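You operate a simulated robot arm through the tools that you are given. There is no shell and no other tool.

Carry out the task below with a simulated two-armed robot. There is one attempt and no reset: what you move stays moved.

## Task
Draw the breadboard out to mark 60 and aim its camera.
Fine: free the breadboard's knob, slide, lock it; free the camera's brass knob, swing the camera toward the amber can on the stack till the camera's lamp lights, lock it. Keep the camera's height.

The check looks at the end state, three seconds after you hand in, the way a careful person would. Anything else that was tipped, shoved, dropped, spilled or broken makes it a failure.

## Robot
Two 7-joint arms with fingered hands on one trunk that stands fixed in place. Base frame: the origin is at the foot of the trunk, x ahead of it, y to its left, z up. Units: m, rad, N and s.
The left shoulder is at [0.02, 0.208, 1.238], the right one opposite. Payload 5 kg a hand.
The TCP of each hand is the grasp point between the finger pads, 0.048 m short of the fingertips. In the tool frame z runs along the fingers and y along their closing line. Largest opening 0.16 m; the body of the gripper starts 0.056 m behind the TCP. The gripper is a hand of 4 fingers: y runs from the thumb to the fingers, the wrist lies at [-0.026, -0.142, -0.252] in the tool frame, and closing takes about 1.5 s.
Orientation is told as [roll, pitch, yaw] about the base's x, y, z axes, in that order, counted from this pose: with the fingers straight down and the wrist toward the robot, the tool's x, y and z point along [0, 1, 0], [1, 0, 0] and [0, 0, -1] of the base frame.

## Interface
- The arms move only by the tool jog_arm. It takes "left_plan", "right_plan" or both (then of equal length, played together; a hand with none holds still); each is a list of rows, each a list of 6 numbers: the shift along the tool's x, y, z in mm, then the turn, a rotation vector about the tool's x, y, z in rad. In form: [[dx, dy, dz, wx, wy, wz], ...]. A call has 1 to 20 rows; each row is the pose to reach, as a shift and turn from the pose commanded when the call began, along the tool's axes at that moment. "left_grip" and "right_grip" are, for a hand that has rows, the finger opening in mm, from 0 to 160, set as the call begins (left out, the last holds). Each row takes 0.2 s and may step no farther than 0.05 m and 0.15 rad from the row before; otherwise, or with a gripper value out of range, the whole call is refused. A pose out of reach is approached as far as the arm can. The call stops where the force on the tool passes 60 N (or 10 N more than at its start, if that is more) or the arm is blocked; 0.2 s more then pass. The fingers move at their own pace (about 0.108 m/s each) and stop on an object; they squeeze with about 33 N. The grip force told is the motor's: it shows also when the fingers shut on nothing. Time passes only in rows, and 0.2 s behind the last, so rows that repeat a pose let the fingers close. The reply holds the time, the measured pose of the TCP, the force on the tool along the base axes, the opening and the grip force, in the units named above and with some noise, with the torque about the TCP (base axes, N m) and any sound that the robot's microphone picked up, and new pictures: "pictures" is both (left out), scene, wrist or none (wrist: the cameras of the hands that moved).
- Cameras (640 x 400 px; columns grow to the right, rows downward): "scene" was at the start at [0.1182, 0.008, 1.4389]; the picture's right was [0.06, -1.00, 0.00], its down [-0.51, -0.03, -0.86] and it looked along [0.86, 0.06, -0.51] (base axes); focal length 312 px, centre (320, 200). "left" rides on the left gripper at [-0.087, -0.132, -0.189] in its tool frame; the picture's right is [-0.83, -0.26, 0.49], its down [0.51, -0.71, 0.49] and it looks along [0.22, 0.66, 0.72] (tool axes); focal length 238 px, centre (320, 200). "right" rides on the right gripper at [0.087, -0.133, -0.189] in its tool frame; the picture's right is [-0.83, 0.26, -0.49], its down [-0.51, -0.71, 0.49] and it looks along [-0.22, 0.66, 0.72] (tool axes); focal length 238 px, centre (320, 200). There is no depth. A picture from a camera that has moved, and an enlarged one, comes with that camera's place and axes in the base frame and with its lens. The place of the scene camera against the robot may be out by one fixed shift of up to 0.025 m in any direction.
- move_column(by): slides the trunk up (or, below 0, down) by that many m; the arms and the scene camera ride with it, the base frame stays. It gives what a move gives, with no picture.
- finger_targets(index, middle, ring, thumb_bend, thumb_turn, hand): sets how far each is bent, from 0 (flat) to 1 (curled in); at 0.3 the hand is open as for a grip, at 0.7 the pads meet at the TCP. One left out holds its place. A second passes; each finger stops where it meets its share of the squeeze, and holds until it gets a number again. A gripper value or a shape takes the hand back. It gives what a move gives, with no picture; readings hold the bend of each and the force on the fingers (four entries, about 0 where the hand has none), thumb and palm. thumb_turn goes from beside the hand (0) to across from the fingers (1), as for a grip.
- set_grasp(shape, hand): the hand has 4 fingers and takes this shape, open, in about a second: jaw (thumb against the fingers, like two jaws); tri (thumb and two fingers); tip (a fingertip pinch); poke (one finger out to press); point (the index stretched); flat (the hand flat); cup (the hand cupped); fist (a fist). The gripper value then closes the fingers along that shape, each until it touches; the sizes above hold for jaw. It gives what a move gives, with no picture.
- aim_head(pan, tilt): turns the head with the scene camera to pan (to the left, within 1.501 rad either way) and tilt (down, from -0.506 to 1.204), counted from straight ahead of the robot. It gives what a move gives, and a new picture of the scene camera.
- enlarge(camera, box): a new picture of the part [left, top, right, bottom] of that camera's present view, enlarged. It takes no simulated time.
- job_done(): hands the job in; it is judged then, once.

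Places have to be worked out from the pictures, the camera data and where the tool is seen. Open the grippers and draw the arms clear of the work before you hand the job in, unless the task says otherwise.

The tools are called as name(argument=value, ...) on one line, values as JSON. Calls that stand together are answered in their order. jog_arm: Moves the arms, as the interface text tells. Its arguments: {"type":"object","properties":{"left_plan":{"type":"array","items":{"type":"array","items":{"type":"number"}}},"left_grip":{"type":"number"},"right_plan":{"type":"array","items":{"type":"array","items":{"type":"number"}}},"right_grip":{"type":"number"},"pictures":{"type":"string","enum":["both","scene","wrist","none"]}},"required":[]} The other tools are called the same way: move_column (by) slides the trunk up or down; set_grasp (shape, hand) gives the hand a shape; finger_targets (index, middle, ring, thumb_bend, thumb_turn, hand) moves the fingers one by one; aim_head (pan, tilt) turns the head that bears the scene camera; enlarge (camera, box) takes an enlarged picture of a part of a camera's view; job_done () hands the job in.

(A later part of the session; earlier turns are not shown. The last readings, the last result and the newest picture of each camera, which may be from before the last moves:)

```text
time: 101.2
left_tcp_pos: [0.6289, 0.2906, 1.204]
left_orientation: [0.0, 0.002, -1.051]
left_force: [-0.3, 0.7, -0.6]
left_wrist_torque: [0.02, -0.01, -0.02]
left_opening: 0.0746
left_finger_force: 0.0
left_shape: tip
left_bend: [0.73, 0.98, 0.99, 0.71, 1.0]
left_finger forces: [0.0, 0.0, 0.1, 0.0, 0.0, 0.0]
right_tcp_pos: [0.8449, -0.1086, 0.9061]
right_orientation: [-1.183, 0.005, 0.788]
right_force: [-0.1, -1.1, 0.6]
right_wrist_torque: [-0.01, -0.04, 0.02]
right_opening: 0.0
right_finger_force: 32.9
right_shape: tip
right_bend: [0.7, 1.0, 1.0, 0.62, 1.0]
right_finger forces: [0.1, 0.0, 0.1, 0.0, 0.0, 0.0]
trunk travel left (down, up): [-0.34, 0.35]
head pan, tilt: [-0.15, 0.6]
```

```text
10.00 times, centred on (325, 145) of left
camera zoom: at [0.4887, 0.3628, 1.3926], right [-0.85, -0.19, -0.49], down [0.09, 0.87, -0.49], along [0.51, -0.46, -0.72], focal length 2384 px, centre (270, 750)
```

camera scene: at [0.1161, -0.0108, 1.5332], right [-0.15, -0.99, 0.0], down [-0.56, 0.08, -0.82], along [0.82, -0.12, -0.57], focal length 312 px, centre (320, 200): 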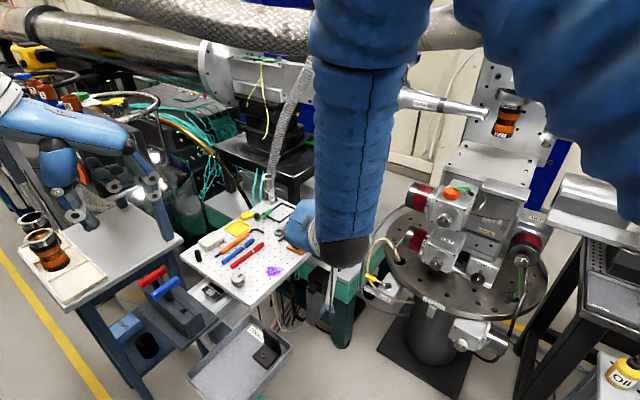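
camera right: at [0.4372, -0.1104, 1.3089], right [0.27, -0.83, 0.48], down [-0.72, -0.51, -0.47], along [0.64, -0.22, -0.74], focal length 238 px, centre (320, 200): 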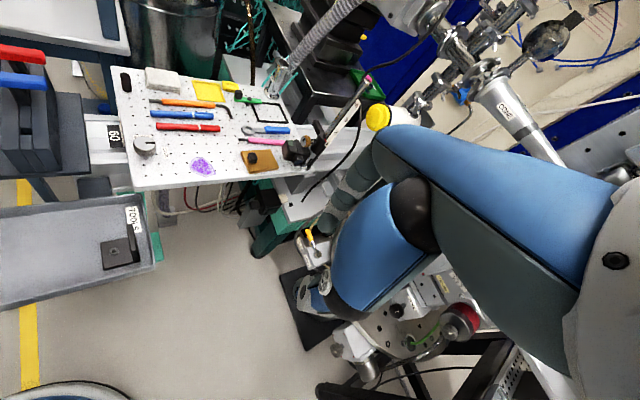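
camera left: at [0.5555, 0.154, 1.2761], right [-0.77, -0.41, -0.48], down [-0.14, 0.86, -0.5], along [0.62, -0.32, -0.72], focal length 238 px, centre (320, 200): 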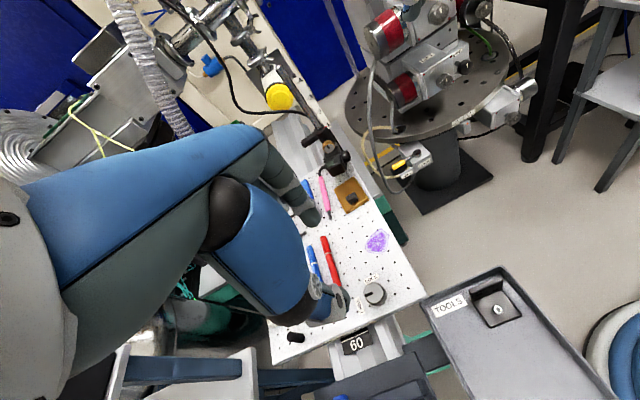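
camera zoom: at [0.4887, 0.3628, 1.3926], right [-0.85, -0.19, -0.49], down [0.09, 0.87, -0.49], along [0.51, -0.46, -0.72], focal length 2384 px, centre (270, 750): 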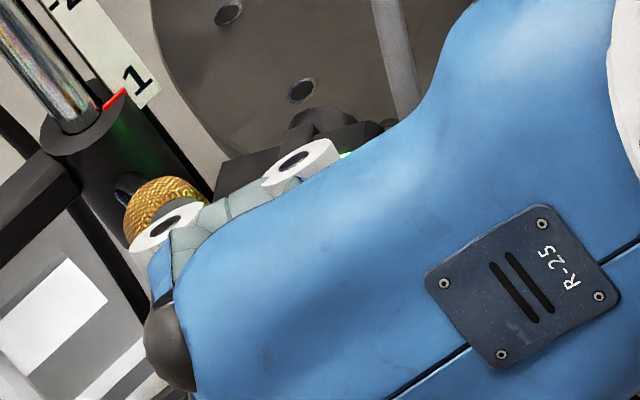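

The lamp is lit at a lens direction of about −86°. My best estimate of the can's bearing gives about −83°, so I'll nudge just 2 mm further (≈3°) to sit nearer the middle of the lit window, and check the lamp stays on.

jog_arm(right_plan=[[-0.2, -0.6, 0.7, 0, 0, 0], [-0.5, -1.3, 1.4, 0, 0, 0], [-0.5, -1.3, 1.4, 0, 0, 0]], pictures="none")

enlarge(camera="scene", box=[345, 212, 367, 236])

enlarge(camera="right", box=[260, 220, 370, 330])

```text
time: 102.0
left_tcp_pos: [0.6294, 0.291, 1.2029]
left_orientation: [0.0, 0.001, -1.051]
left_force: [-0.3, 0.4, -0.1]
left_wrist_torque: [0.0, 0.02, -0.01]
left_opening: 0.075
left_finger_force: 0.0
left_shape: tip
left_bend: [0.73, 0.98, 0.99, 0.71, 1.0]
left_finger forces: [0.0, 0.0, 0.1, 0.1, 0.0, 0.0]
right_tcp_pos: [0.8437, -0.1094, 0.9053]
right_orientation: [-1.183, 0.006, 0.788]
right_force: [-0.7, 0.4, 0.7]
right_wrist_torque: [0.0, -0.01, -0.02]
right_opening: 0.0001
right_finger_force: 33.2
right_shape: tip
right_bend: [0.7, 1.0, 1.0, 0.62, 1.0]
right_finger forces: [0.0, 0.0, 0.0, 0.2, 0.0, 0.1]
trunk travel left (down, up): [-0.34, 0.35]
head pan, tilt: [-0.15, 0.6]
```

```text
16.00 times, centred on (356, 224) of scene
camera zoom: at [0.1158, -0.0108, 1.5332], right [-0.15, -0.99, 0.0], down [-0.56, 0.08, -0.82], along [0.82, -0.12, -0.57], focal length 4999 px, centre (-256, -184)
```

zoom: 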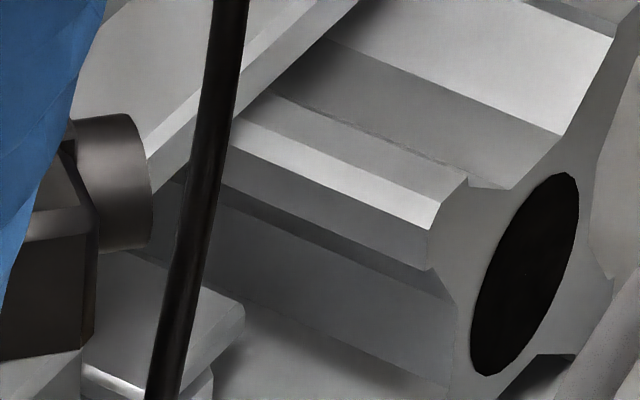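

```text
3.64 times, centred on (315, 275) of right
camera zoom: at [0.6035, -0.0575, 0.8975], right [0.09, 0.28, 0.95], down [-0.04, -0.96, 0.29], along [0.99, -0.07, -0.08], focal length 867 px, centre (338, -73)
```

zoom: 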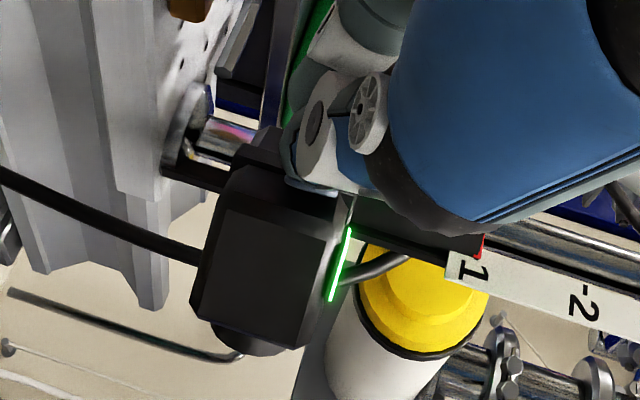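

The lamp stays lit, with the lens at about −84°. I'll back the pusher away from the camera without touching it, back to the earlier stand-off point in front of the brass knob.

jog_arm(right_plan=[[0, 6, 0, 0, 0, 0], [0, 12, 0, 0, 0, 0], [0, 15, -20, 0, 0, 0], [0, 18, -45, 0, 0, 0], [-20, 20, -65, 0, 0, 0], [-49, 21, -75, 0, 0, 0], [-49, 21, -75, 0, 0, 0]], pictures="none")

enlarge(camera="right", box=[180, 120, 400, 320])

enlarge(camera="left", box=[290, 110, 350, 170])

```text
time: 103.6
left_tcp_pos: [0.6298, 0.2918, 1.2029]
left_orientation: [0.001, 0.001, -1.052]
left_force: [0.2, -0.1, -1.2]
left_wrist_torque: [-0.03, 0.04, -0.01]
left_opening: 0.075
left_finger_force: 0.1
left_shape: tip
left_bend: [0.73, 0.98, 0.99, 0.71, 1.0]
left_finger forces: [0.1, 0.0, 0.0, 0.1, 0.1, 0.1]
right_tcp_pos: [0.825, -0.0587, 0.9774]
right_orientation: [-1.182, 0.007, 0.788]
right_force: [0.7, -0.1, -0.9]
right_wrist_torque: [0.01, 0.01, -0.05]
right_opening: 0.0001
right_finger_force: 32.8
right_shape: tip
right_bend: [0.7, 1.0, 1.0, 0.62, 1.0]
right_finger forces: [0.0, 0.1, 0.0, 0.1, 0.0, 0.1]
trunk travel left (down, up): [-0.34, 0.35]
head pan, tilt: [-0.15, 0.6]
```

```text
2.00 times, centred on (290, 220) of right
camera zoom: at [0.5851, -0.0055, 0.9701], right [0.09, 0.28, 0.95], down [-0.04, -0.96, 0.29], along [0.99, -0.07, -0.08], focal length 477 px, centre (380, 160)
```

zoom: 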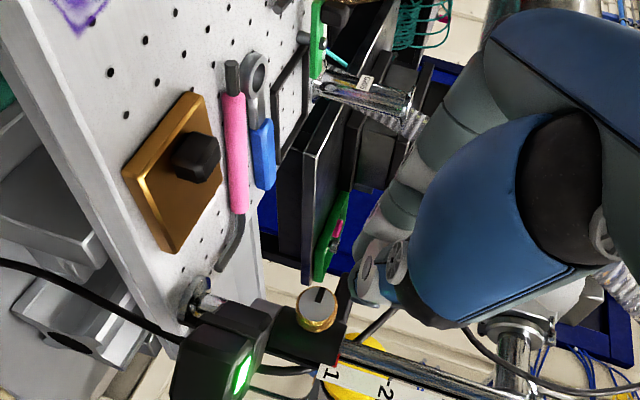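

```text
6.67 times, centred on (320, 140) of left
camera zoom: at [0.4892, 0.3629, 1.3923], right [-0.85, -0.19, -0.49], down [0.09, 0.87, -0.49], along [0.51, -0.46, -0.72], focal length 1589 px, centre (320, 600)
```

zoom: 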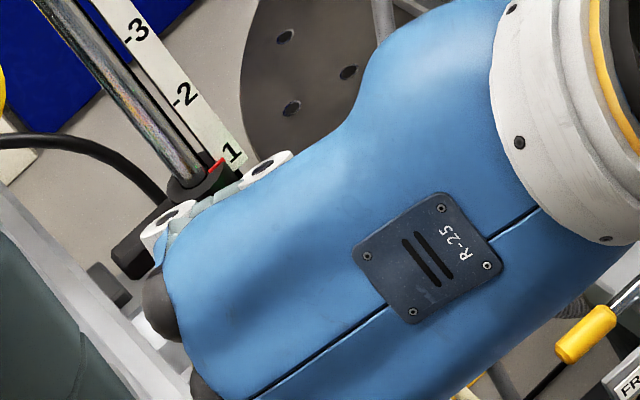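

The lamp glows clearly and the knob is still reachable as before. For locking (clockwise) I'll open the fingers and roll the hand +45° about the knob axis at the stand-off distance.

jog_arm(right_plan=[[0.3, 5.6, 0.1, 0.049, 0, -0.12], [1.4, 11.2, 0.6, 0.098, 0, -0.241], [3, 16.5, 1.2, 0.147, 0, -0.361], [5.3, 21.6, 2.2, 0.197, 0, -0.481], [8.2, 26.3, 3.4, 0.246, 0, -0.602], [11.6, 30.6, 4.8, 0.295, 0, -0.722], [11.6, 30.6, 4.8, 0.295, 0, -0.722]], right_grip=45, pictures="none")

enlarge(camera="right", box=[180, 120, 400, 320])

enlarge(camera="left", box=[270, 90, 370, 190])

```text
time: 105.2
left_tcp_pos: [0.6302, 0.291, 1.2041]
left_orientation: [-0.001, 0.003, -1.052]
left_force: [0.1, -0.3, 0.5]
left_wrist_torque: [0.0, 0.0, 0.01]
left_opening: 0.0748
left_finger_force: 0.0
left_shape: tip
left_bend: [0.73, 0.98, 0.99, 0.71, 1.0]
left_finger forces: [0.1, 0.0, 0.0, 0.0, 0.0, 0.0]
right_tcp_pos: [0.8425, -0.0412, 0.9695]
right_orientation: [-1.183, 0.656, 0.79]
right_force: [0.3, -0.3, 0.6]
right_wrist_torque: [-0.03, 0.0, 0.02]
right_opening: 0.0445
right_finger_force: 0.1
right_shape: tip
right_bend: [0.73, 0.98, 0.99, 0.74, 1.0]
right_finger forces: [0.1, 0.1, 0.0, 0.0, 0.0, 0.0]
right hand out of reach, approached as far as the arm can: row 6, 7
trunk travel left (down, up): [-0.34, 0.35]
head pan, tilt: [-0.15, 0.6]
```

```text
2.00 times, centred on (290, 220) of right
camera zoom: at [0.6178, 0.028, 1.044], right [0.46, 0.65, 0.6], down [0.18, -0.73, 0.66], along [0.87, -0.19, -0.46], focal length 477 px, centre (380, 160)
```

zoom: 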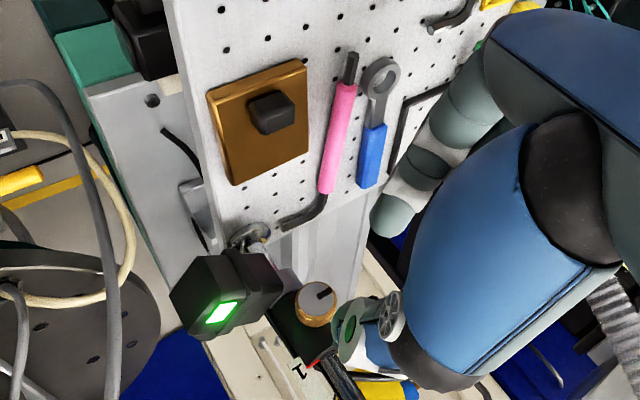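

```text
4.00 times, centred on (320, 140) of left
camera zoom: at [0.489, 0.3629, 1.3924], right [-0.85, -0.19, -0.49], down [0.09, 0.87, -0.49], along [0.51, -0.46, -0.72], focal length 953 px, centre (320, 440)
```

zoom: 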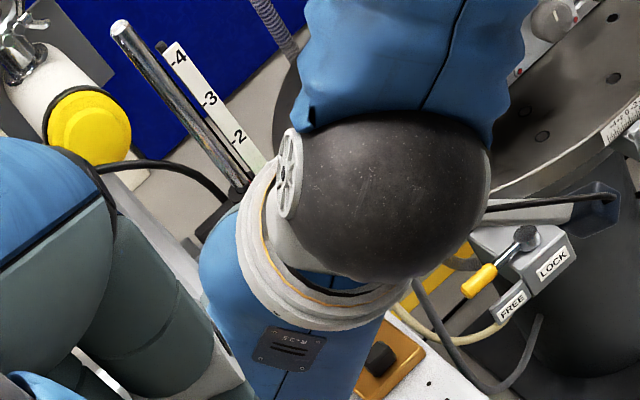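

The wrist limit is just past 37°. I'll come back to about +34° (0.6 rad) and verify the pose.

jog_arm(right_plan=[[0.2, -3.9, 0.1, -0.034, 0, 0.083], [0.7, -7.8, 0.3, -0.068, 0, 0.167], [0.7, -7.8, 0.3, -0.068, 0, 0.167]], pictures="none")

enlarge(camera="right", box=[180, 120, 400, 320])

```text
time: 106.0
left_tcp_pos: [0.6284, 0.2903, 1.203]
left_orientation: [0.0, 0.001, -1.053]
left_force: [0.3, 0.4, 0.3]
left_wrist_torque: [-0.02, -0.01, 0.0]
left_opening: 0.0747
left_finger_force: 0.1
left_shape: tip
left_bend: [0.73, 0.98, 0.99, 0.71, 1.0]
left_finger forces: [0.1, 0.0, 0.0, 0.0, 0.1, 0.0]
right_tcp_pos: [0.839, -0.0454, 0.9744]
right_orientation: [-1.183, 0.475, 0.789]
right_force: [-0.5, 0.0, -0.3]
right_wrist_torque: [-0.02, -0.01, -0.01]
right_opening: 0.0443
right_finger_force: 0.0
right_shape: tip
right_bend: [0.73, 0.98, 0.99, 0.74, 1.0]
right_finger forces: [0.0, 0.0, 0.1, 0.0, 0.0, 0.0]
trunk travel left (down, up): [-0.34, 0.35]
head pan, tilt: [-0.15, 0.6]
```

```text
2.00 times, centred on (290, 220) of right
camera zoom: at [0.6051, 0.0148, 1.0272], right [0.38, 0.57, 0.73], down [0.1, -0.81, 0.58], along [0.92, -0.14, -0.36], focal length 477 px, centre (380, 160)
```

zoom: 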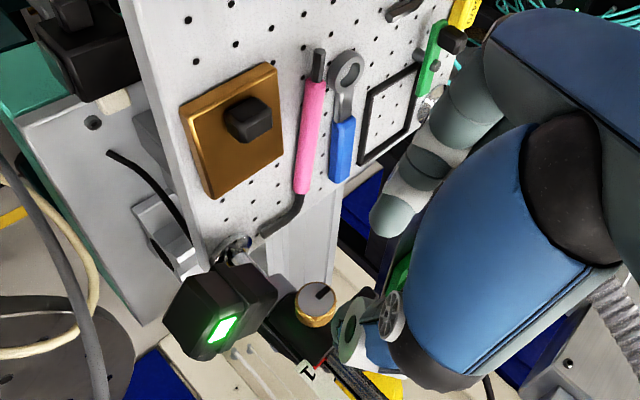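

The hand is at about +27° roll, 75 mm from the knob, and the lamp remains lit. I'll advance to about 15 mm short of the grip and check alignment.

jog_arm(right_plan=[[0, 1, 20, 0, 0, 0], [0.5, 2, 40, 0, 0, 0], [0.5, 2, 58, 0, 0, 0], [0.5, 2, 58, 0, 0, 0]], pictures="none")

enlarge(camera="right", box=[240, 190, 380, 300])

```text
time: 107.0
left_tcp_pos: [0.6299, 0.2916, 1.2041]
left_orientation: [0.002, 0.0, -1.052]
left_force: [0.1, -0.7, -1.0]
left_wrist_torque: [-0.03, -0.02, 0.0]
left_opening: 0.0751
left_finger_force: 0.1
left_shape: tip
left_bend: [0.73, 0.98, 0.99, 0.71, 1.0]
left_finger forces: [0.1, 0.0, 0.0, 0.0, 0.0, 0.0]
right_tcp_pos: [0.8723, -0.0893, 0.9538]
right_orientation: [-1.182, 0.476, 0.789]
right_force: [0.4, 0.4, 0.5]
right_wrist_torque: [0.02, 0.0, 0.02]
right_opening: 0.0443
right_finger_force: 0.0
right_shape: tip
right_bend: [0.73, 0.98, 0.99, 0.74, 1.0]
right_finger forces: [0.0, 0.0, 0.1, 0.0, 0.0, 0.0]
trunk travel left (down, up): [-0.34, 0.35]
head pan, tilt: [-0.15, 0.6]
```

```text
3.64 times, centred on (310, 245) of right
camera zoom: at [0.6377, -0.0285, 1.0067], right [0.38, 0.57, 0.73], down [0.1, -0.81, 0.58], along [0.92, -0.14, -0.36], focal length 867 px, centre (356, 36)
```

zoom: 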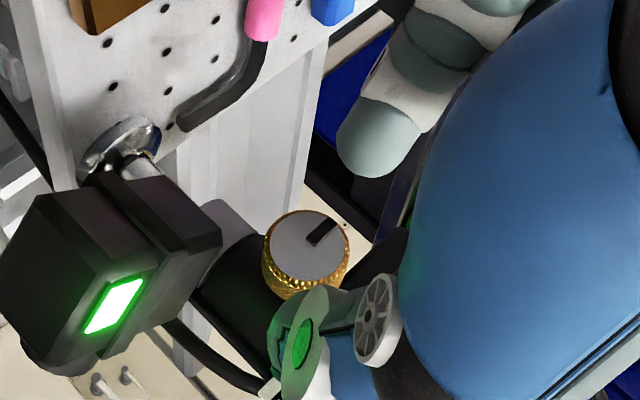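

The alignment is within 3–4 mm. I'll apply the correction, advance the last 17 mm, and close.

jog_arm(right_plan=[[1.2, -1.7, 6, 0, 0, 0], [2.3, -3.4, 12, 0, 0, 0], [2.3, -3.4, 17, 0, 0, 0], [2.3, -3.4, 17, 0, 0, 0]], pictures="none")

enlarge(camera="right", box=[240, 190, 380, 300])

```text
time: 108.0
left_tcp_pos: [0.629, 0.2898, 1.2045]
left_orientation: [0.0, 0.001, -1.052]
left_force: [0.2, -0.8, -1.0]
left_wrist_torque: [0.05, 0.0, 0.01]
left_opening: 0.0749
left_finger_force: 0.0
left_shape: tip
left_bend: [0.73, 0.98, 0.99, 0.71, 1.0]
left_finger forces: [0.0, 0.0, 0.0, 0.1, 0.0, 0.1]
right_tcp_pos: [0.8766, -0.1046, 0.9474]
right_orientation: [-1.182, 0.477, 0.788]
right_force: [0.2, -1.1, -0.3]
right_wrist_torque: [0.01, 0.01, 0.0]
right_opening: 0.0442
right_finger_force: 0.0
right_shape: tip
right_bend: [0.73, 0.98, 0.99, 0.74, 1.0]
right_finger forces: [0.1, 0.0, 0.1, 0.0, 0.0, 0.0]
trunk travel left (down, up): [-0.34, 0.35]
head pan, tilt: [-0.15, 0.6]
```

```text
3.64 times, centred on (310, 245) of right
camera zoom: at [0.6427, -0.0446, 1.0008], right [0.38, 0.57, 0.73], down [0.1, -0.81, 0.58], along [0.92, -0.14, -0.36], focal length 867 px, centre (356, 36)
```

zoom: 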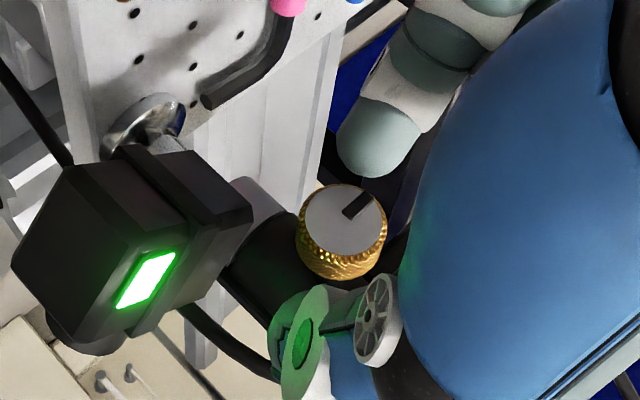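

Well centred and the lamp is on. Closing on the knob.

jog_arm(right_plan=[[0, 0, 0, 0, 0, 0], [0, 0, 0, 0, 0, 0], [0, 0, 0, 0, 0, 0], [0, 0, 0, 0, 0, 0], [0, 0, 0, 0, 0, 0]], right_grip=0, pictures="none")

enlarge(camera="right", box=[240, 190, 380, 300])

```text
time: 109.2
left_tcp_pos: [0.6298, 0.2907, 1.2036]
left_orientation: [0.0, 0.002, -1.054]
left_force: [0.6, -0.4, -0.6]
left_wrist_torque: [0.02, 0.01, 0.02]
left_opening: 0.0748
left_finger_force: 0.0
left_shape: tip
left_bend: [0.73, 0.98, 0.99, 0.71, 1.0]
left_finger forces: [0.1, 0.0, 0.0, 0.1, 0.0, 0.0]
right_tcp_pos: [0.8768, -0.1049, 0.9466]
right_orientation: [-1.18, 0.477, 0.787]
right_force: [2.2, -1.5, -1.4]
right_wrist_torque: [0.03, 0.02, 0.04]
right_opening: 0.022
right_finger_force: 32.8
right_shape: tip
right_bend: [0.72, 1.0, 1.0, 0.74, 1.0]
right_finger forces: [29.3, 0.0, 0.1, 0.0, 28.2, 0.0]
trunk travel left (down, up): [-0.34, 0.35]
head pan, tilt: [-0.15, 0.6]
```

```text
3.64 times, centred on (310, 245) of right
camera zoom: at [0.6431, -0.0448, 1.0007], right [0.38, 0.57, 0.73], down [0.1, -0.81, 0.58], along [0.92, -0.14, -0.36], focal length 867 px, centre (356, 36)
```

zoom: 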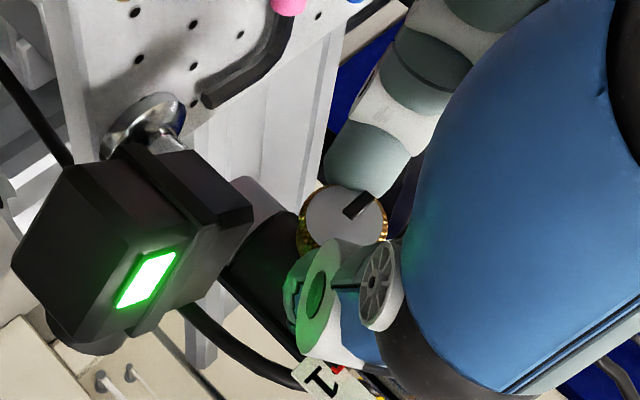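

Gripped. I'll turn clockwise in two 0.4 rad steps, watching the torque.

jog_arm(right_plan=[[0.1, -1.5, 0, -0.038, 0, 0.093], [0.3, -3, 0.1, -0.076, 0, 0.185], [0.6, -4.5, 0.3, -0.113, 0, 0.278], [1.1, -5.9, 0.4, -0.151, 0, 0.37]], pictures="none")

jog_arm(right_plan=[[0.1, -1.5, 0, -0.038, 0, 0.093], [0.3, -3, 0.1, -0.076, 0, 0.185], [0.6, -4.5, 0.3, -0.113, 0, 0.278], [0.9, -5.5, 0.4, -0.14, 0, 0.342]], pictures="none")

enlarge(camera="right", box=[240, 190, 380, 300])

```text
time: 110.2
left_tcp_pos: [0.6298, 0.2897, 1.2039]
left_orientation: [-0.001, 0.001, -1.054]
left_force: [0.2, -0.1, -0.3]
left_wrist_torque: [0.01, -0.01, 0.01]
left_opening: 0.0749
left_finger_force: 0.2
left_shape: tip
left_bend: [0.73, 0.98, 0.99, 0.71, 1.0]
left_finger forces: [0.1, 0.1, 0.0, 0.0, 0.0, 0.0]
right_tcp_pos: [0.8721, -0.1107, 0.9483]
right_orientation: [-1.181, 0.075, 0.785]
right_force: [0.8, -2.1, -3.1]
right_wrist_torque: [0.02, 0.12, -0.08]
right_opening: 0.0218
right_finger_force: 33.1
right_shape: tip
right_bend: [0.72, 1.0, 1.0, 0.74, 1.0]
right_finger forces: [28.9, 0.0, 0.0, 0.0, 30.8, 0.0]
trunk travel left (down, up): [-0.34, 0.35]
head pan, tilt: [-0.15, 0.6]
```

```text
time: 111.2
left_tcp_pos: [0.6302, 0.2908, 1.2037]
left_orientation: [0.0, 0.001, -1.053]
left_force: [-0.9, -0.3, -0.4]
left_wrist_torque: [-0.03, -0.01, 0.0]
left_opening: 0.0748
left_finger_force: 0.0
left_shape: tip
left_bend: [0.73, 0.98, 0.99, 0.71, 1.0]
left_finger forces: [0.0, 0.0, 0.0, 0.1, 0.0, 0.0]
right_tcp_pos: [0.8688, -0.1125, 0.9485]
right_orientation: [-1.179, -0.294, 0.786]
right_force: [-1.2, -3.4, -4.0]
right_wrist_torque: [-0.02, 0.12, -0.14]
right_opening: 0.0216
right_finger_force: 32.9
right_shape: tip
right_bend: [0.72, 1.0, 1.0, 0.74, 1.0]
right_finger forces: [28.7, 0.0, 0.0, 0.1, 32.5, 0.1]
trunk travel left (down, up): [-0.34, 0.35]
head pan, tilt: [-0.15, 0.6]
```

```text
3.64 times, centred on (310, 245) of right
camera zoom: at [0.6333, -0.0542, 0.9016], right [-0.12, 0.07, 0.99], down [-0.08, -0.99, 0.06], along [0.99, -0.07, 0.12], focal length 867 px, centre (356, 36)
```

zoom: 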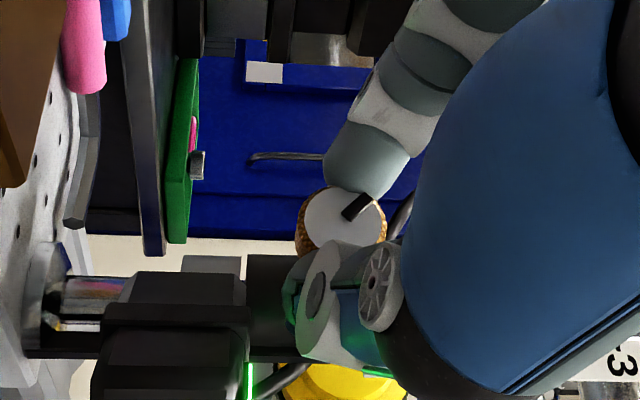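

The first locking stroke is done and the lamp is still lit. I'll release slightly and roll back for the second stroke.

jog_arm(right_plan=[[0, 0, 0, 0, 0, 0], [0, 0, 0, 0, 0, 0]], right_grip=33, pictures="none")

jog_arm(right_plan=[[0.1, 2.1, 0.1, 0.053, 0, -0.13], [0.5, 4.2, 0.2, 0.106, 0, -0.259], [1.2, 6.2, 0.5, 0.159, 0, -0.389], [2.1, 8, 0.9, 0.212, 0, -0.518], [3.3, 9.7, 1.3, 0.265, 0, -0.648], [4, 10.5, 1.6, 0.291, 0, -0.713], [4, 10.5, 1.6, 0.291, 0, -0.713]], pictures="none")

enlarge(camera="right", box=[240, 190, 380, 300])

```text
time: 111.8
left_tcp_pos: [0.6293, 0.2918, 1.2032]
left_orientation: [0.0, 0.001, -1.051]
left_force: [0.0, 0.6, 0.4]
left_wrist_torque: [-0.03, 0.0, -0.01]
left_opening: 0.0747
left_finger_force: 0.0
left_shape: tip
left_bend: [0.73, 0.98, 0.99, 0.71, 1.0]
left_finger forces: [0.1, 0.1, 0.0, 0.0, 0.1, 0.0]
right_tcp_pos: [0.8694, -0.111, 0.9482]
right_orientation: [-1.183, -0.295, 0.789]
right_force: [0.0, 0.8, 0.2]
right_wrist_torque: [0.03, 0.0, 0.01]
right_opening: 0.0328
right_finger_force: 0.1
right_shape: tip
right_bend: [0.72, 0.98, 0.99, 0.74, 1.0]
right_finger forces: [0.0, 0.1, 0.0, 0.1, 0.1, 0.0]
trunk travel left (down, up): [-0.34, 0.35]
head pan, tilt: [-0.15, 0.6]
```

```text
time: 113.4
left_tcp_pos: [0.6289, 0.2901, 1.2045]
left_orientation: [-0.001, 0.003, -1.052]
left_force: [-0.2, -0.7, -0.1]
left_wrist_torque: [-0.02, -0.01, -0.04]
left_opening: 0.0748
left_finger_force: 0.0
left_shape: tip
left_bend: [0.73, 0.98, 0.99, 0.71, 1.0]
left_finger forces: [0.1, 0.0, 0.0, 0.1, 0.0, 0.1]
right_tcp_pos: [0.8765, -0.1041, 0.9458]
right_orientation: [-1.182, 0.475, 0.787]
right_force: [0.1, -0.1, 0.3]
right_wrist_torque: [0.0, 0.02, 0.03]
right_opening: 0.033
right_finger_force: 0.0
right_shape: tip
right_bend: [0.72, 0.98, 0.99, 0.74, 1.0]
right_finger forces: [0.1, 0.1, 0.1, 0.1, 0.1, 0.0]
trunk travel left (down, up): [-0.34, 0.35]
head pan, tilt: [-0.15, 0.6]
```

```text
3.64 times, centred on (310, 245) of right
camera zoom: at [0.6431, -0.0435, 1.0007], right [0.38, 0.57, 0.73], down [0.11, -0.81, 0.58], along [0.92, -0.14, -0.37], focal length 867 px, centre (356, 36)
```

zoom: 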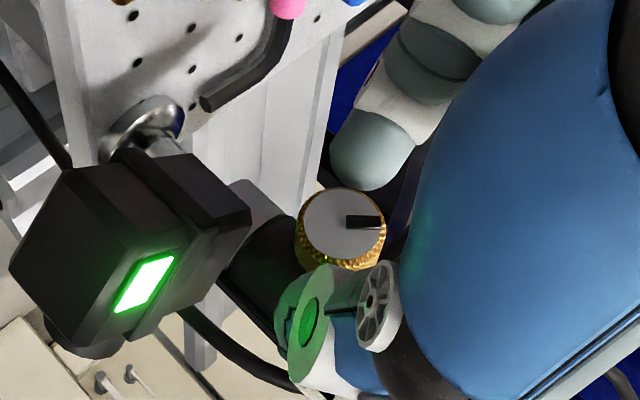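

The pointer is halfway and the lamp is still on. Regrip and second clockwise stroke.

jog_arm(right_plan=[[0, 0, 0, 0, 0, 0], [0, 0, 0, 0, 0, 0], [0, 0, 0, 0, 0, 0], [0, 0, 0, 0, 0, 0]], right_grip=0, pictures="none")

jog_arm(right_plan=[[0.1, -1.5, 0, -0.038, 0, 0.093], [0.3, -3, 0.1, -0.076, 0, 0.185], [0.6, -4.5, 0.3, -0.113, 0, 0.278], [1.1, -5.9, 0.4, -0.151, 0, 0.37]], pictures="none")

jog_arm(right_plan=[[0.1, -1.5, 0, -0.038, 0, 0.093], [0.3, -3, 0.1, -0.076, 0, 0.185], [0.6, -4.5, 0.3, -0.113, 0, 0.278], [1.1, -5.9, 0.4, -0.151, 0, 0.37]], pictures="none")

enlarge(camera="right", box=[240, 190, 380, 300])

```text
time: 114.4
left_tcp_pos: [0.629, 0.2904, 1.204]
left_orientation: [0.001, 0.002, -1.055]
left_force: [-0.4, 0.3, -0.2]
left_wrist_torque: [0.0, -0.01, -0.02]
left_opening: 0.0745
left_finger_force: 0.0
left_shape: tip
left_bend: [0.73, 0.98, 0.99, 0.71, 1.0]
left_finger forces: [0.0, 0.0, 0.0, 0.0, 0.1, 0.1]
right_tcp_pos: [0.8761, -0.1049, 0.9472]
right_orientation: [-1.179, 0.477, 0.79]
right_force: [1.1, -1.1, -1.6]
right_wrist_torque: [0.01, -0.01, 0.0]
right_opening: 0.0214
right_finger_force: 33.4
right_shape: tip
right_bend: [0.71, 1.0, 1.0, 0.74, 1.0]
right_finger forces: [29.6, 0.0, 0.0, 0.0, 29.3, 0.0]
trunk travel left (down, up): [-0.34, 0.35]
head pan, tilt: [-0.15, 0.6]
```

```text
time: 115.4
left_tcp_pos: [0.6297, 0.29, 1.2035]
left_orientation: [0.0, 0.003, -1.052]
left_force: [0.5, -0.4, -0.1]
left_wrist_torque: [0.02, 0.01, -0.01]
left_opening: 0.0749
left_finger_force: 0.0
left_shape: tip
left_bend: [0.73, 0.98, 0.99, 0.71, 1.0]
left_finger forces: [0.0, 0.0, 0.0, 0.0, 0.0, 0.0]
right_tcp_pos: [0.8711, -0.1083, 0.9477]
right_orientation: [-1.18, 0.075, 0.787]
right_force: [-0.7, -0.6, -2.6]
right_wrist_torque: [0.06, 0.12, -0.09]
right_opening: 0.021
right_finger_force: 33.5
right_shape: tip
right_bend: [0.71, 1.0, 1.0, 0.74, 1.0]
right_finger forces: [29.6, 0.1, 0.0, 0.0, 30.8, 0.0]
trunk travel left (down, up): [-0.34, 0.35]
head pan, tilt: [-0.15, 0.6]
```

```text
time: 116.4
left_tcp_pos: [0.6298, 0.2895, 1.2031]
left_orientation: [0.0, 0.001, -1.051]
left_force: [-0.5, 0.8, -0.2]
left_wrist_torque: [0.0, 0.03, 0.01]
left_opening: 0.0747
left_finger_force: 0.0
left_shape: tip
left_bend: [0.73, 0.98, 0.99, 0.71, 1.0]
left_finger forces: [0.0, 0.0, 0.0, 0.0, 0.0, 0.0]
right_tcp_pos: [0.8674, -0.1126, 0.9479]
right_orientation: [-1.181, -0.323, 0.786]
right_force: [-3.5, -0.3, -6.1]
right_wrist_torque: [0.11, 0.22, -0.1]
right_opening: 0.021
right_finger_force: 32.4
right_shape: tip
right_bend: [0.71, 1.0, 1.0, 0.74, 1.0]
right_finger forces: [29.5, 0.0, 0.1, 0.1, 33.4, 0.0]
trunk travel left (down, up): [-0.34, 0.35]
head pan, tilt: [-0.15, 0.6]
```

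```text
3.64 times, centred on (310, 245) of right
camera zoom: at [0.6342, -0.0529, 0.8981], right [-0.14, 0.05, 0.99], down [-0.08, -1.0, 0.04], along [0.99, -0.07, 0.14], focal length 867 px, centre (356, 36)
```

zoom: 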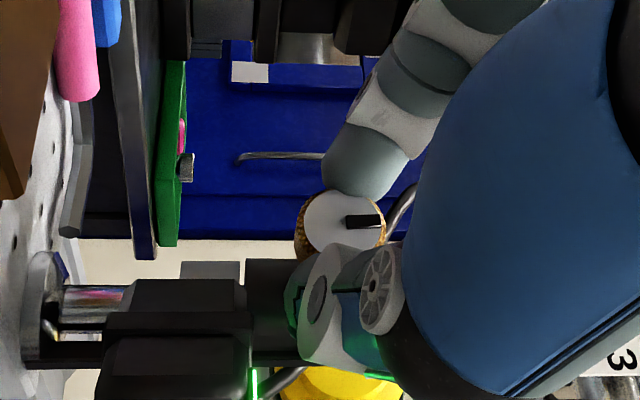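

About 90° has been turned back, but the torque is still low, so it may be a few degrees short of the LOCK stop. I'll take a third short stroke: release, roll back, regrip.

jog_arm(right_plan=[[0, 0, 0, 0, 0, 0], [0, 0, 0, 0, 0, 0]], right_grip=33, pictures="none")

jog_arm(right_plan=[[0.1, 2.1, 0.1, 0.053, 0, -0.13], [0.5, 4.2, 0.2, 0.106, 0, -0.259], [1.2, 6.2, 0.5, 0.159, 0, -0.389], [2.1, 8, 0.9, 0.212, 0, -0.518], [2.1, 8, 0.9, 0.212, 0, -0.518]], pictures="none")

jog_arm(right_plan=[[0, 0, 0, 0, 0, 0], [0, 0, 0, 0, 0, 0], [0, 0, 0, 0, 0, 0], [0, 0, 0, 0, 0, 0]], right_grip=0, pictures="none")

enlarge(camera="right", box=[240, 190, 380, 300])

```text
time: 117.0
left_tcp_pos: [0.6299, 0.2906, 1.2041]
left_orientation: [-0.001, 0.003, -1.05]
left_force: [0.2, -0.3, -0.6]
left_wrist_torque: [0.02, -0.01, -0.05]
left_opening: 0.075
left_finger_force: 0.1
left_shape: tip
left_bend: [0.73, 0.98, 0.99, 0.71, 1.0]
left_finger forces: [0.0, 0.0, 0.0, 0.0, 0.1, 0.0]
right_tcp_pos: [0.8681, -0.1128, 0.9505]
right_orientation: [-1.184, -0.324, 0.787]
right_force: [-0.1, -0.3, 0.2]
right_wrist_torque: [-0.02, 0.02, 0.0]
right_opening: 0.0328
right_finger_force: 0.2
right_shape: tip
right_bend: [0.72, 0.98, 0.99, 0.74, 1.0]
right_finger forces: [0.0, 0.0, 0.1, 0.1, 0.0, 0.0]
trunk travel left (down, up): [-0.34, 0.35]
head pan, tilt: [-0.15, 0.6]
```

```text
time: 118.2
left_tcp_pos: [0.6296, 0.2905, 1.2035]
left_orientation: [-0.001, 0.001, -1.055]
left_force: [-0.5, 1.1, 0.2]
left_wrist_torque: [0.03, -0.01, 0.0]
left_opening: 0.0747
left_finger_force: 0.1
left_shape: tip
left_bend: [0.73, 0.98, 0.99, 0.71, 1.0]
left_finger forces: [0.0, 0.1, 0.0, 0.0, 0.0, 0.1]
right_tcp_pos: [0.8735, -0.1064, 0.9485]
right_orientation: [-1.18, 0.237, 0.787]
right_force: [0.1, 0.4, 0.4]
right_wrist_torque: [-0.01, 0.03, 0.0]
right_opening: 0.0328
right_finger_force: 0.0
right_shape: tip
right_bend: [0.72, 0.98, 0.99, 0.74, 1.0]
right_finger forces: [0.0, 0.1, 0.1, 0.0, 0.0, 0.0]
trunk travel left (down, up): [-0.34, 0.35]
head pan, tilt: [-0.15, 0.6]
```

```text
time: 119.2
left_tcp_pos: [0.6304, 0.2905, 1.2036]
left_orientation: [-0.001, 0.003, -1.051]
left_force: [0.0, 0.4, 0.5]
left_wrist_torque: [-0.03, -0.01, -0.01]
left_opening: 0.0745
left_finger_force: 0.0
left_shape: tip
left_bend: [0.73, 0.98, 0.99, 0.71, 1.0]
left_finger forces: [0.0, 0.0, 0.1, 0.0, 0.0, 0.1]
right_tcp_pos: [0.8744, -0.1071, 0.9494]
right_orientation: [-1.182, 0.239, 0.786]
right_force: [0.8, -0.3, -0.4]
right_wrist_torque: [0.02, -0.01, 0.01]
right_opening: 0.0205
right_finger_force: 32.4
right_shape: tip
right_bend: [0.71, 1.0, 1.0, 0.74, 1.0]
right_finger forces: [30.1, 0.0, 0.1, 0.1, 29.3, 0.0]
trunk travel left (down, up): [-0.34, 0.35]
head pan, tilt: [-0.15, 0.6]
```

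```text
3.64 times, centred on (310, 245) of right
camera zoom: at [0.6343, -0.0526, 0.9722], right [0.24, 0.43, 0.87], down [0.02, -0.9, 0.44], along [0.97, -0.09, -0.22], focal length 867 px, centre (356, 36)
```

zoom: 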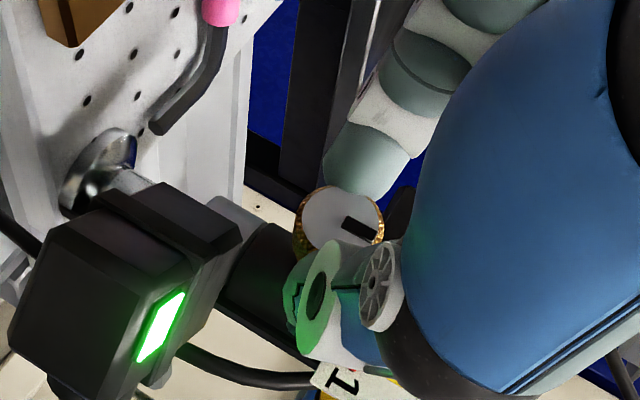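

Regripped, lamp on. I'll turn clockwise in small steps until the torque shows the stop.

jog_arm(right_plan=[[0, -0.8, 0, -0.019, 0, 0.046], [0.1, -1.5, 0, -0.038, 0, 0.093]], pictures="none")

jog_arm(right_plan=[[0, -0.8, 0, -0.019, 0, 0.046], [0.1, -1.5, 0, -0.038, 0, 0.093]], pictures="none")

enlarge(camera="right", box=[240, 190, 380, 300])

```text
time: 119.8
left_tcp_pos: [0.6293, 0.29, 1.2047]
left_orientation: [0.001, 0.002, -1.051]
left_force: [-0.5, 0.9, -0.1]
left_wrist_torque: [-0.02, -0.04, 0.01]
left_opening: 0.0749
left_finger_force: 0.0
left_shape: tip
left_bend: [0.73, 0.98, 0.99, 0.71, 1.0]
left_finger forces: [0.0, 0.0, 0.0, 0.0, 0.1, 0.0]
right_tcp_pos: [0.8721, -0.1082, 0.9494]
right_orientation: [-1.183, 0.137, 0.787]
right_force: [-0.2, 0.5, -1.2]
right_wrist_torque: [-0.05, 0.13, -0.13]
right_opening: 0.0205
right_finger_force: 32.7
right_shape: tip
right_bend: [0.71, 1.0, 1.0, 0.74, 1.0]
right_finger forces: [31.6, 0.1, 0.0, 0.1, 31.2, 0.1]
trunk travel left (down, up): [-0.34, 0.35]
head pan, tilt: [-0.15, 0.6]
```

```text
time: 120.4
left_tcp_pos: [0.631, 0.2897, 1.2032]
left_orientation: [0.001, 0.002, -1.054]
left_force: [-0.1, 0.1, 0.2]
left_wrist_torque: [0.01, -0.03, 0.0]
left_opening: 0.0747
left_finger_force: 0.0
left_shape: tip
left_bend: [0.73, 0.98, 0.99, 0.71, 1.0]
left_finger forces: [0.1, 0.0, 0.0, 0.0, 0.0, 0.0]
right_tcp_pos: [0.8715, -0.1094, 0.9486]
right_orientation: [-1.181, 0.037, 0.787]
right_force: [-1.7, 0.5, -4.6]
right_wrist_torque: [-0.03, 0.29, -0.2]
right_opening: 0.0205
right_finger_force: 33.1
right_shape: tip
right_bend: [0.71, 1.0, 1.0, 0.74, 1.0]
right_finger forces: [33.4, 0.0, 0.0, 0.0, 33.4, 0.0]
trunk travel left (down, up): [-0.34, 0.35]
head pan, tilt: [-0.15, 0.6]
```

```text
3.64 times, centred on (310, 245) of right
camera zoom: at [0.6303, -0.0561, 0.9448], right [0.11, 0.3, 0.95], down [-0.04, -0.95, 0.31], along [0.99, -0.07, -0.1], focal length 867 px, centre (356, 36)
```

zoom: 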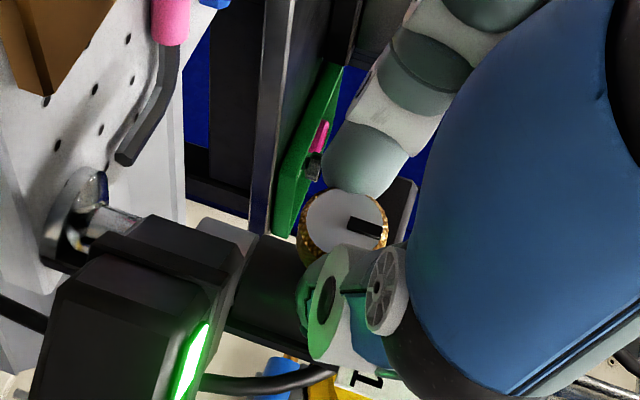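

The torque is climbing to about 0.35 N·m in total and the pointer is vertical again. One more small step will seat it against the stop.

jog_arm(right_plan=[[0, -0.6, 0, -0.015, 0, 0.037], [0, -1.2, 0, -0.03, 0, 0.074]], pictures="none")

enlarge(camera="right", box=[240, 190, 380, 300])

```text
time: 121.0
left_tcp_pos: [0.6294, 0.2911, 1.204]
left_orientation: [-0.001, 0.001, -1.054]
left_force: [0.4, 0.6, 0.2]
left_wrist_torque: [-0.04, 0.01, -0.01]
left_opening: 0.0748
left_finger_force: 0.1
left_shape: tip
left_bend: [0.73, 0.98, 0.99, 0.71, 1.0]
left_finger forces: [0.0, 0.0, 0.1, 0.0, 0.1, 0.0]
right_tcp_pos: [0.869, -0.1108, 0.9483]
right_orientation: [-1.181, -0.043, 0.787]
right_force: [-3.7, -0.5, -5.8]
right_wrist_torque: [-0.06, 0.41, -0.33]
right_opening: 0.0207
right_finger_force: 32.7
right_shape: tip
right_bend: [0.71, 1.0, 1.0, 0.74, 1.0]
right_finger forces: [33.0, 0.0, 0.1, 0.1, 35.0, 0.1]
trunk travel left (down, up): [-0.34, 0.35]
head pan, tilt: [-0.15, 0.6]
```

```text
3.64 times, centred on (310, 245) of right
camera zoom: at [0.6299, -0.0563, 0.9339], right [0.06, 0.25, 0.97], down [-0.05, -0.97, 0.25], along [1.0, -0.06, -0.04], focal length 867 px, centre (356, 36)
```

zoom: 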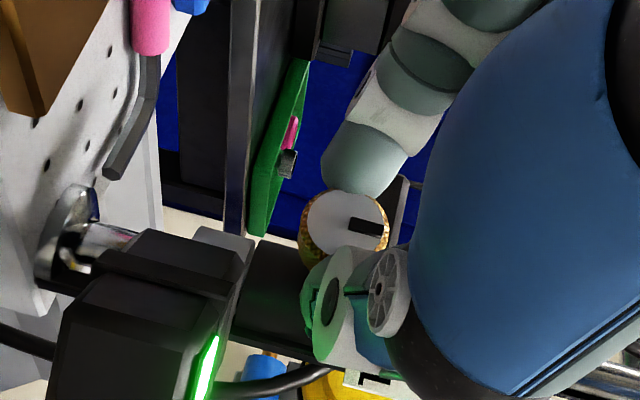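

It's at the LOCK stop (torque 0.5 N·m) and the lamp is still lit. I'll release and back straight off along the knob axis.

jog_arm(right_plan=[[0, 0, 0, 0, 0, 0], [0, 0, 0, 0, 0, 0], [0, 0, -10, 0, 0, 0], [0, 0, -30, 0, 0, 0], [0, 0, -55, 0, 0, 0], [0, 0, -80, 0, 0, 0], [0, 0, -80, 0, 0, 0]], right_grip=40, pictures="none")

enlarge(camera="right", box=[180, 120, 400, 320])

enlarge(camera="left", box=[290, 110, 350, 170])

```text
time: 122.6
left_tcp_pos: [0.6298, 0.2897, 1.2031]
left_orientation: [0.0, 0.002, -1.054]
left_force: [0.0, -0.2, -0.2]
left_wrist_torque: [0.02, 0.03, -0.03]
left_opening: 0.0746
left_finger_force: 0.0
left_shape: tip
left_bend: [0.73, 0.98, 0.99, 0.71, 1.0]
left_finger forces: [0.0, 0.0, 0.0, 0.0, 0.0, 0.0]
right_tcp_pos: [0.8168, -0.0586, 0.9783]
right_orientation: [-1.182, -0.042, 0.787]
right_force: [-0.5, -0.2, -0.6]
right_wrist_torque: [0.04, -0.02, 0.04]
right_opening: 0.0397
right_finger_force: 0.1
right_shape: tip
right_bend: [0.73, 0.98, 0.99, 0.74, 1.0]
right_finger forces: [0.0, 0.0, 0.0, 0.1, 0.1, 0.0]
trunk travel left (down, up): [-0.34, 0.35]
head pan, tilt: [-0.15, 0.6]
```

```text
2.00 times, centred on (290, 220) of right
camera zoom: at [0.5766, -0.0055, 0.9647], right [0.06, 0.25, 0.97], down [-0.05, -0.97, 0.25], along [1.0, -0.06, -0.04], focal length 477 px, centre (380, 160)
```

zoom: 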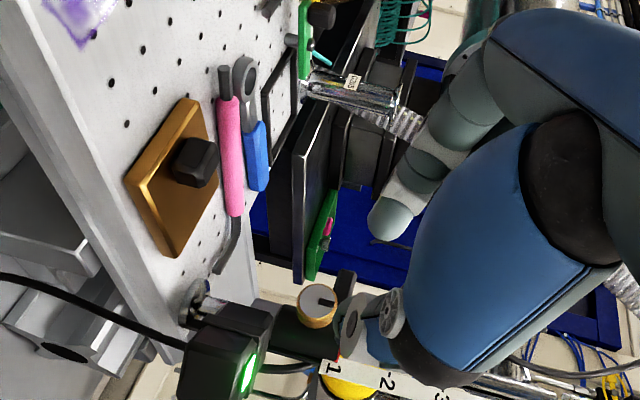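

```text
6.67 times, centred on (320, 140) of left
camera zoom: at [0.4893, 0.3623, 1.3925], right [-0.85, -0.19, -0.49], down [0.09, 0.87, -0.49], along [0.51, -0.46, -0.72], focal length 1589 px, centre (320, 600)
```

zoom: 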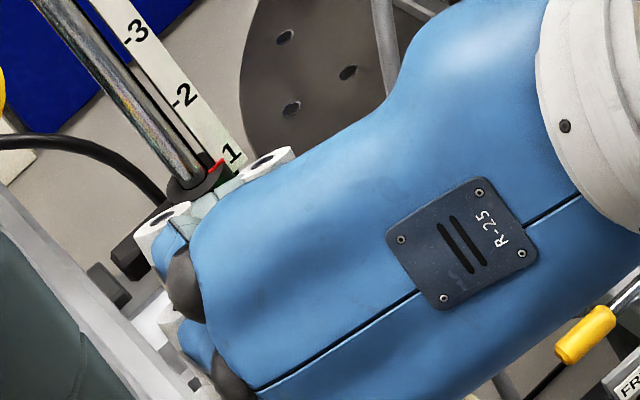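

The lamp is lit and the red index is still at mark 1. I'll withdraw the right hand along its entry path, clear of the camera and board.

jog_arm(right_plan=[[0, 0, -20, 0, 0, 0], [-2, -20, -40, 0, 0, 0], [-3, -50, -55, 0, 0, 0], [-4, -85, -62, 0, 0, 0], [-5, -120, -66, 0, 0, 0], [-5, -150, -66, 0, 0, 0], [-5, -150, -66, 0, 0, 0]], pictures="none")

enlarge(camera="left", box=[290, 110, 350, 170])

enlarge(camera="left", box=[220, 60, 540, 260])

```text
time: 124.2
left_tcp_pos: [0.6302, 0.2904, 1.2034]
left_orientation: [-0.001, 0.003, -1.054]
left_force: [0.8, 0.0, -0.3]
left_wrist_torque: [-0.04, -0.01, 0.02]
left_opening: 0.0748
left_finger_force: 0.1
left_shape: tip
left_bend: [0.73, 0.98, 0.99, 0.71, 1.0]
left_finger forces: [0.1, 0.1, 0.0, 0.1, 0.0, 0.0]
right_tcp_pos: [0.6671, -0.1245, 1.0035]
right_orientation: [-1.184, -0.045, 0.788]
right_force: [0.3, 0.0, -0.3]
right_wrist_torque: [-0.02, 0.04, -0.04]
right_opening: 0.0399
right_finger_force: 0.1
right_shape: tip
right_bend: [0.73, 0.98, 0.99, 0.74, 1.0]
right_finger forces: [0.0, 0.0, 0.1, 0.1, 0.0, 0.0]
trunk travel left (down, up): [-0.34, 0.35]
head pan, tilt: [-0.15, 0.6]
```

```text
6.67 times, centred on (320, 140) of left
camera zoom: at [0.4888, 0.3632, 1.3924], right [-0.85, -0.19, -0.49], down [0.09, 0.87, -0.49], along [0.51, -0.46, -0.72], focal length 1589 px, centre (320, 600)
```

zoom: 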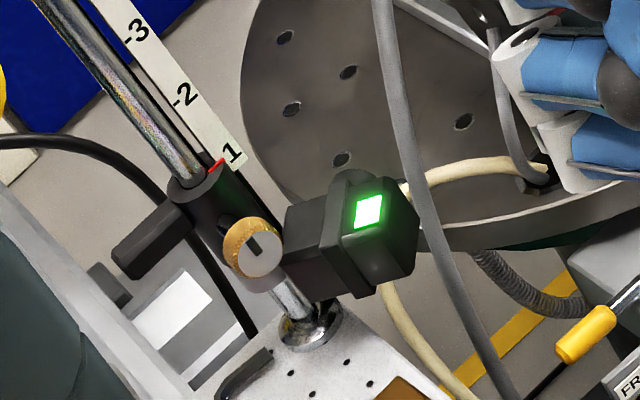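

```text
2.00 times, centred on (380, 160) of left
camera zoom: at [0.4888, 0.3632, 1.3924], right [-0.85, -0.19, -0.49], down [0.09, 0.87, -0.49], along [0.51, -0.46, -0.72], focal length 477 px, centre (200, 280)
```

zoom: 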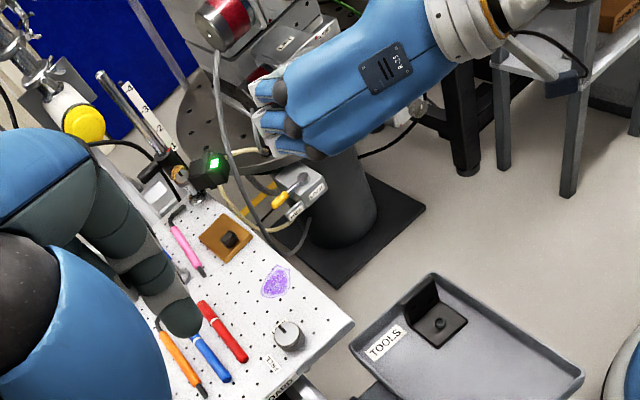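

The view is clear: the lamp glows green, the brass knob's pointer is vertical again, and the red index is at mark 1. I'll bring the right hand back upright and away in stages.

jog_arm(right_plan=[[0, -10, -10, 0, 0.12, 0], [0, -20, -20, 0, 0.24, 0], [0, -30, -30, 0, 0.36, 0], [0, -30, -30, 0, 0.48, 0], [0, -30, -30, 0, 0.6, 0]], pictures="none")

jog_arm(right_plan=[[0, 0, 0, 0, 0.12, 0], [0, 0, 0, 0, 0.24, 0], [0, 0, 0, 0, 0.36, 0]], pictures="scene")

```text
time: 125.4
left_tcp_pos: [0.629, 0.2891, 1.2043]
left_orientation: [0.002, 0.0, -1.054]
left_force: [0.0, -1.0, -0.2]
left_wrist_torque: [0.07, -0.02, -0.02]
left_opening: 0.0745
left_finger_force: 0.2
left_shape: tip
left_bend: [0.73, 0.98, 0.99, 0.71, 1.0]
left_finger forces: [0.0, 0.0, 0.0, 0.0, 0.1, 0.0]
right_tcp_pos: [0.6271, -0.1263, 1.0126]
right_orientation: [-0.579, -0.045, 0.787]
right_force: [-1.2, -0.5, 0.3]
right_wrist_torque: [0.05, -0.05, 0.0]
right_opening: 0.0397
right_finger_force: 0.1
right_shape: tip
right_bend: [0.73, 0.98, 0.99, 0.74, 1.0]
right_finger forces: [0.1, 0.1, 0.0, 0.1, 0.0, 0.0]
trunk travel left (down, up): [-0.34, 0.35]
head pan, tilt: [-0.15, 0.6]
```

```text
time: 126.2
left_tcp_pos: [0.6302, 0.2883, 1.2033]
left_orientation: [0.002, 0.003, -1.055]
left_force: [0.1, -0.2, 1.1]
left_wrist_torque: [0.13, 0.06, -0.01]
left_opening: 0.0749
left_finger_force: 0.1
left_shape: tip
left_bend: [0.73, 0.98, 0.99, 0.71, 1.0]
left_finger forces: [0.1, 0.0, 0.0, 0.0, 0.0, 0.0]
right_tcp_pos: [0.6274, -0.1269, 1.012]
right_orientation: [-0.22, -0.043, 0.788]
right_force: [-0.4, 0.0, 0.4]
right_wrist_torque: [0.05, 0.01, 0.03]
right_opening: 0.0401
right_finger_force: 0.0
right_shape: tip
right_bend: [0.73, 0.98, 0.99, 0.74, 1.0]
right_finger forces: [0.0, 0.0, 0.0, 0.0, 0.0, 0.0]
trunk travel left (down, up): [-0.34, 0.35]
head pan, tilt: [-0.15, 0.6]
camera scene: at [0.1164, -0.0126, 1.5332], right [-0.15, -0.99, 0.0], down [-0.56, 0.09, -0.82], along [0.82, -0.12, -0.57], focal length 312 px, centre (320, 200)
```

scene: 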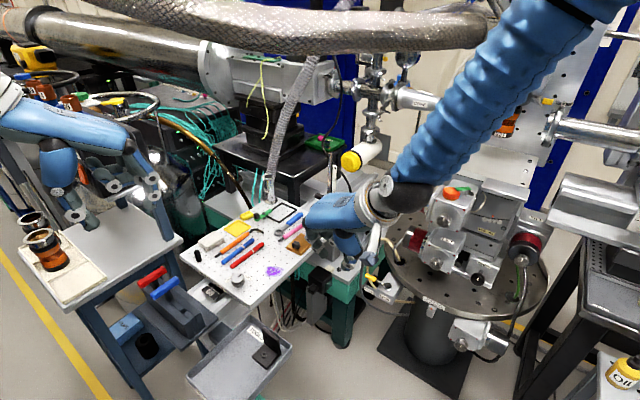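

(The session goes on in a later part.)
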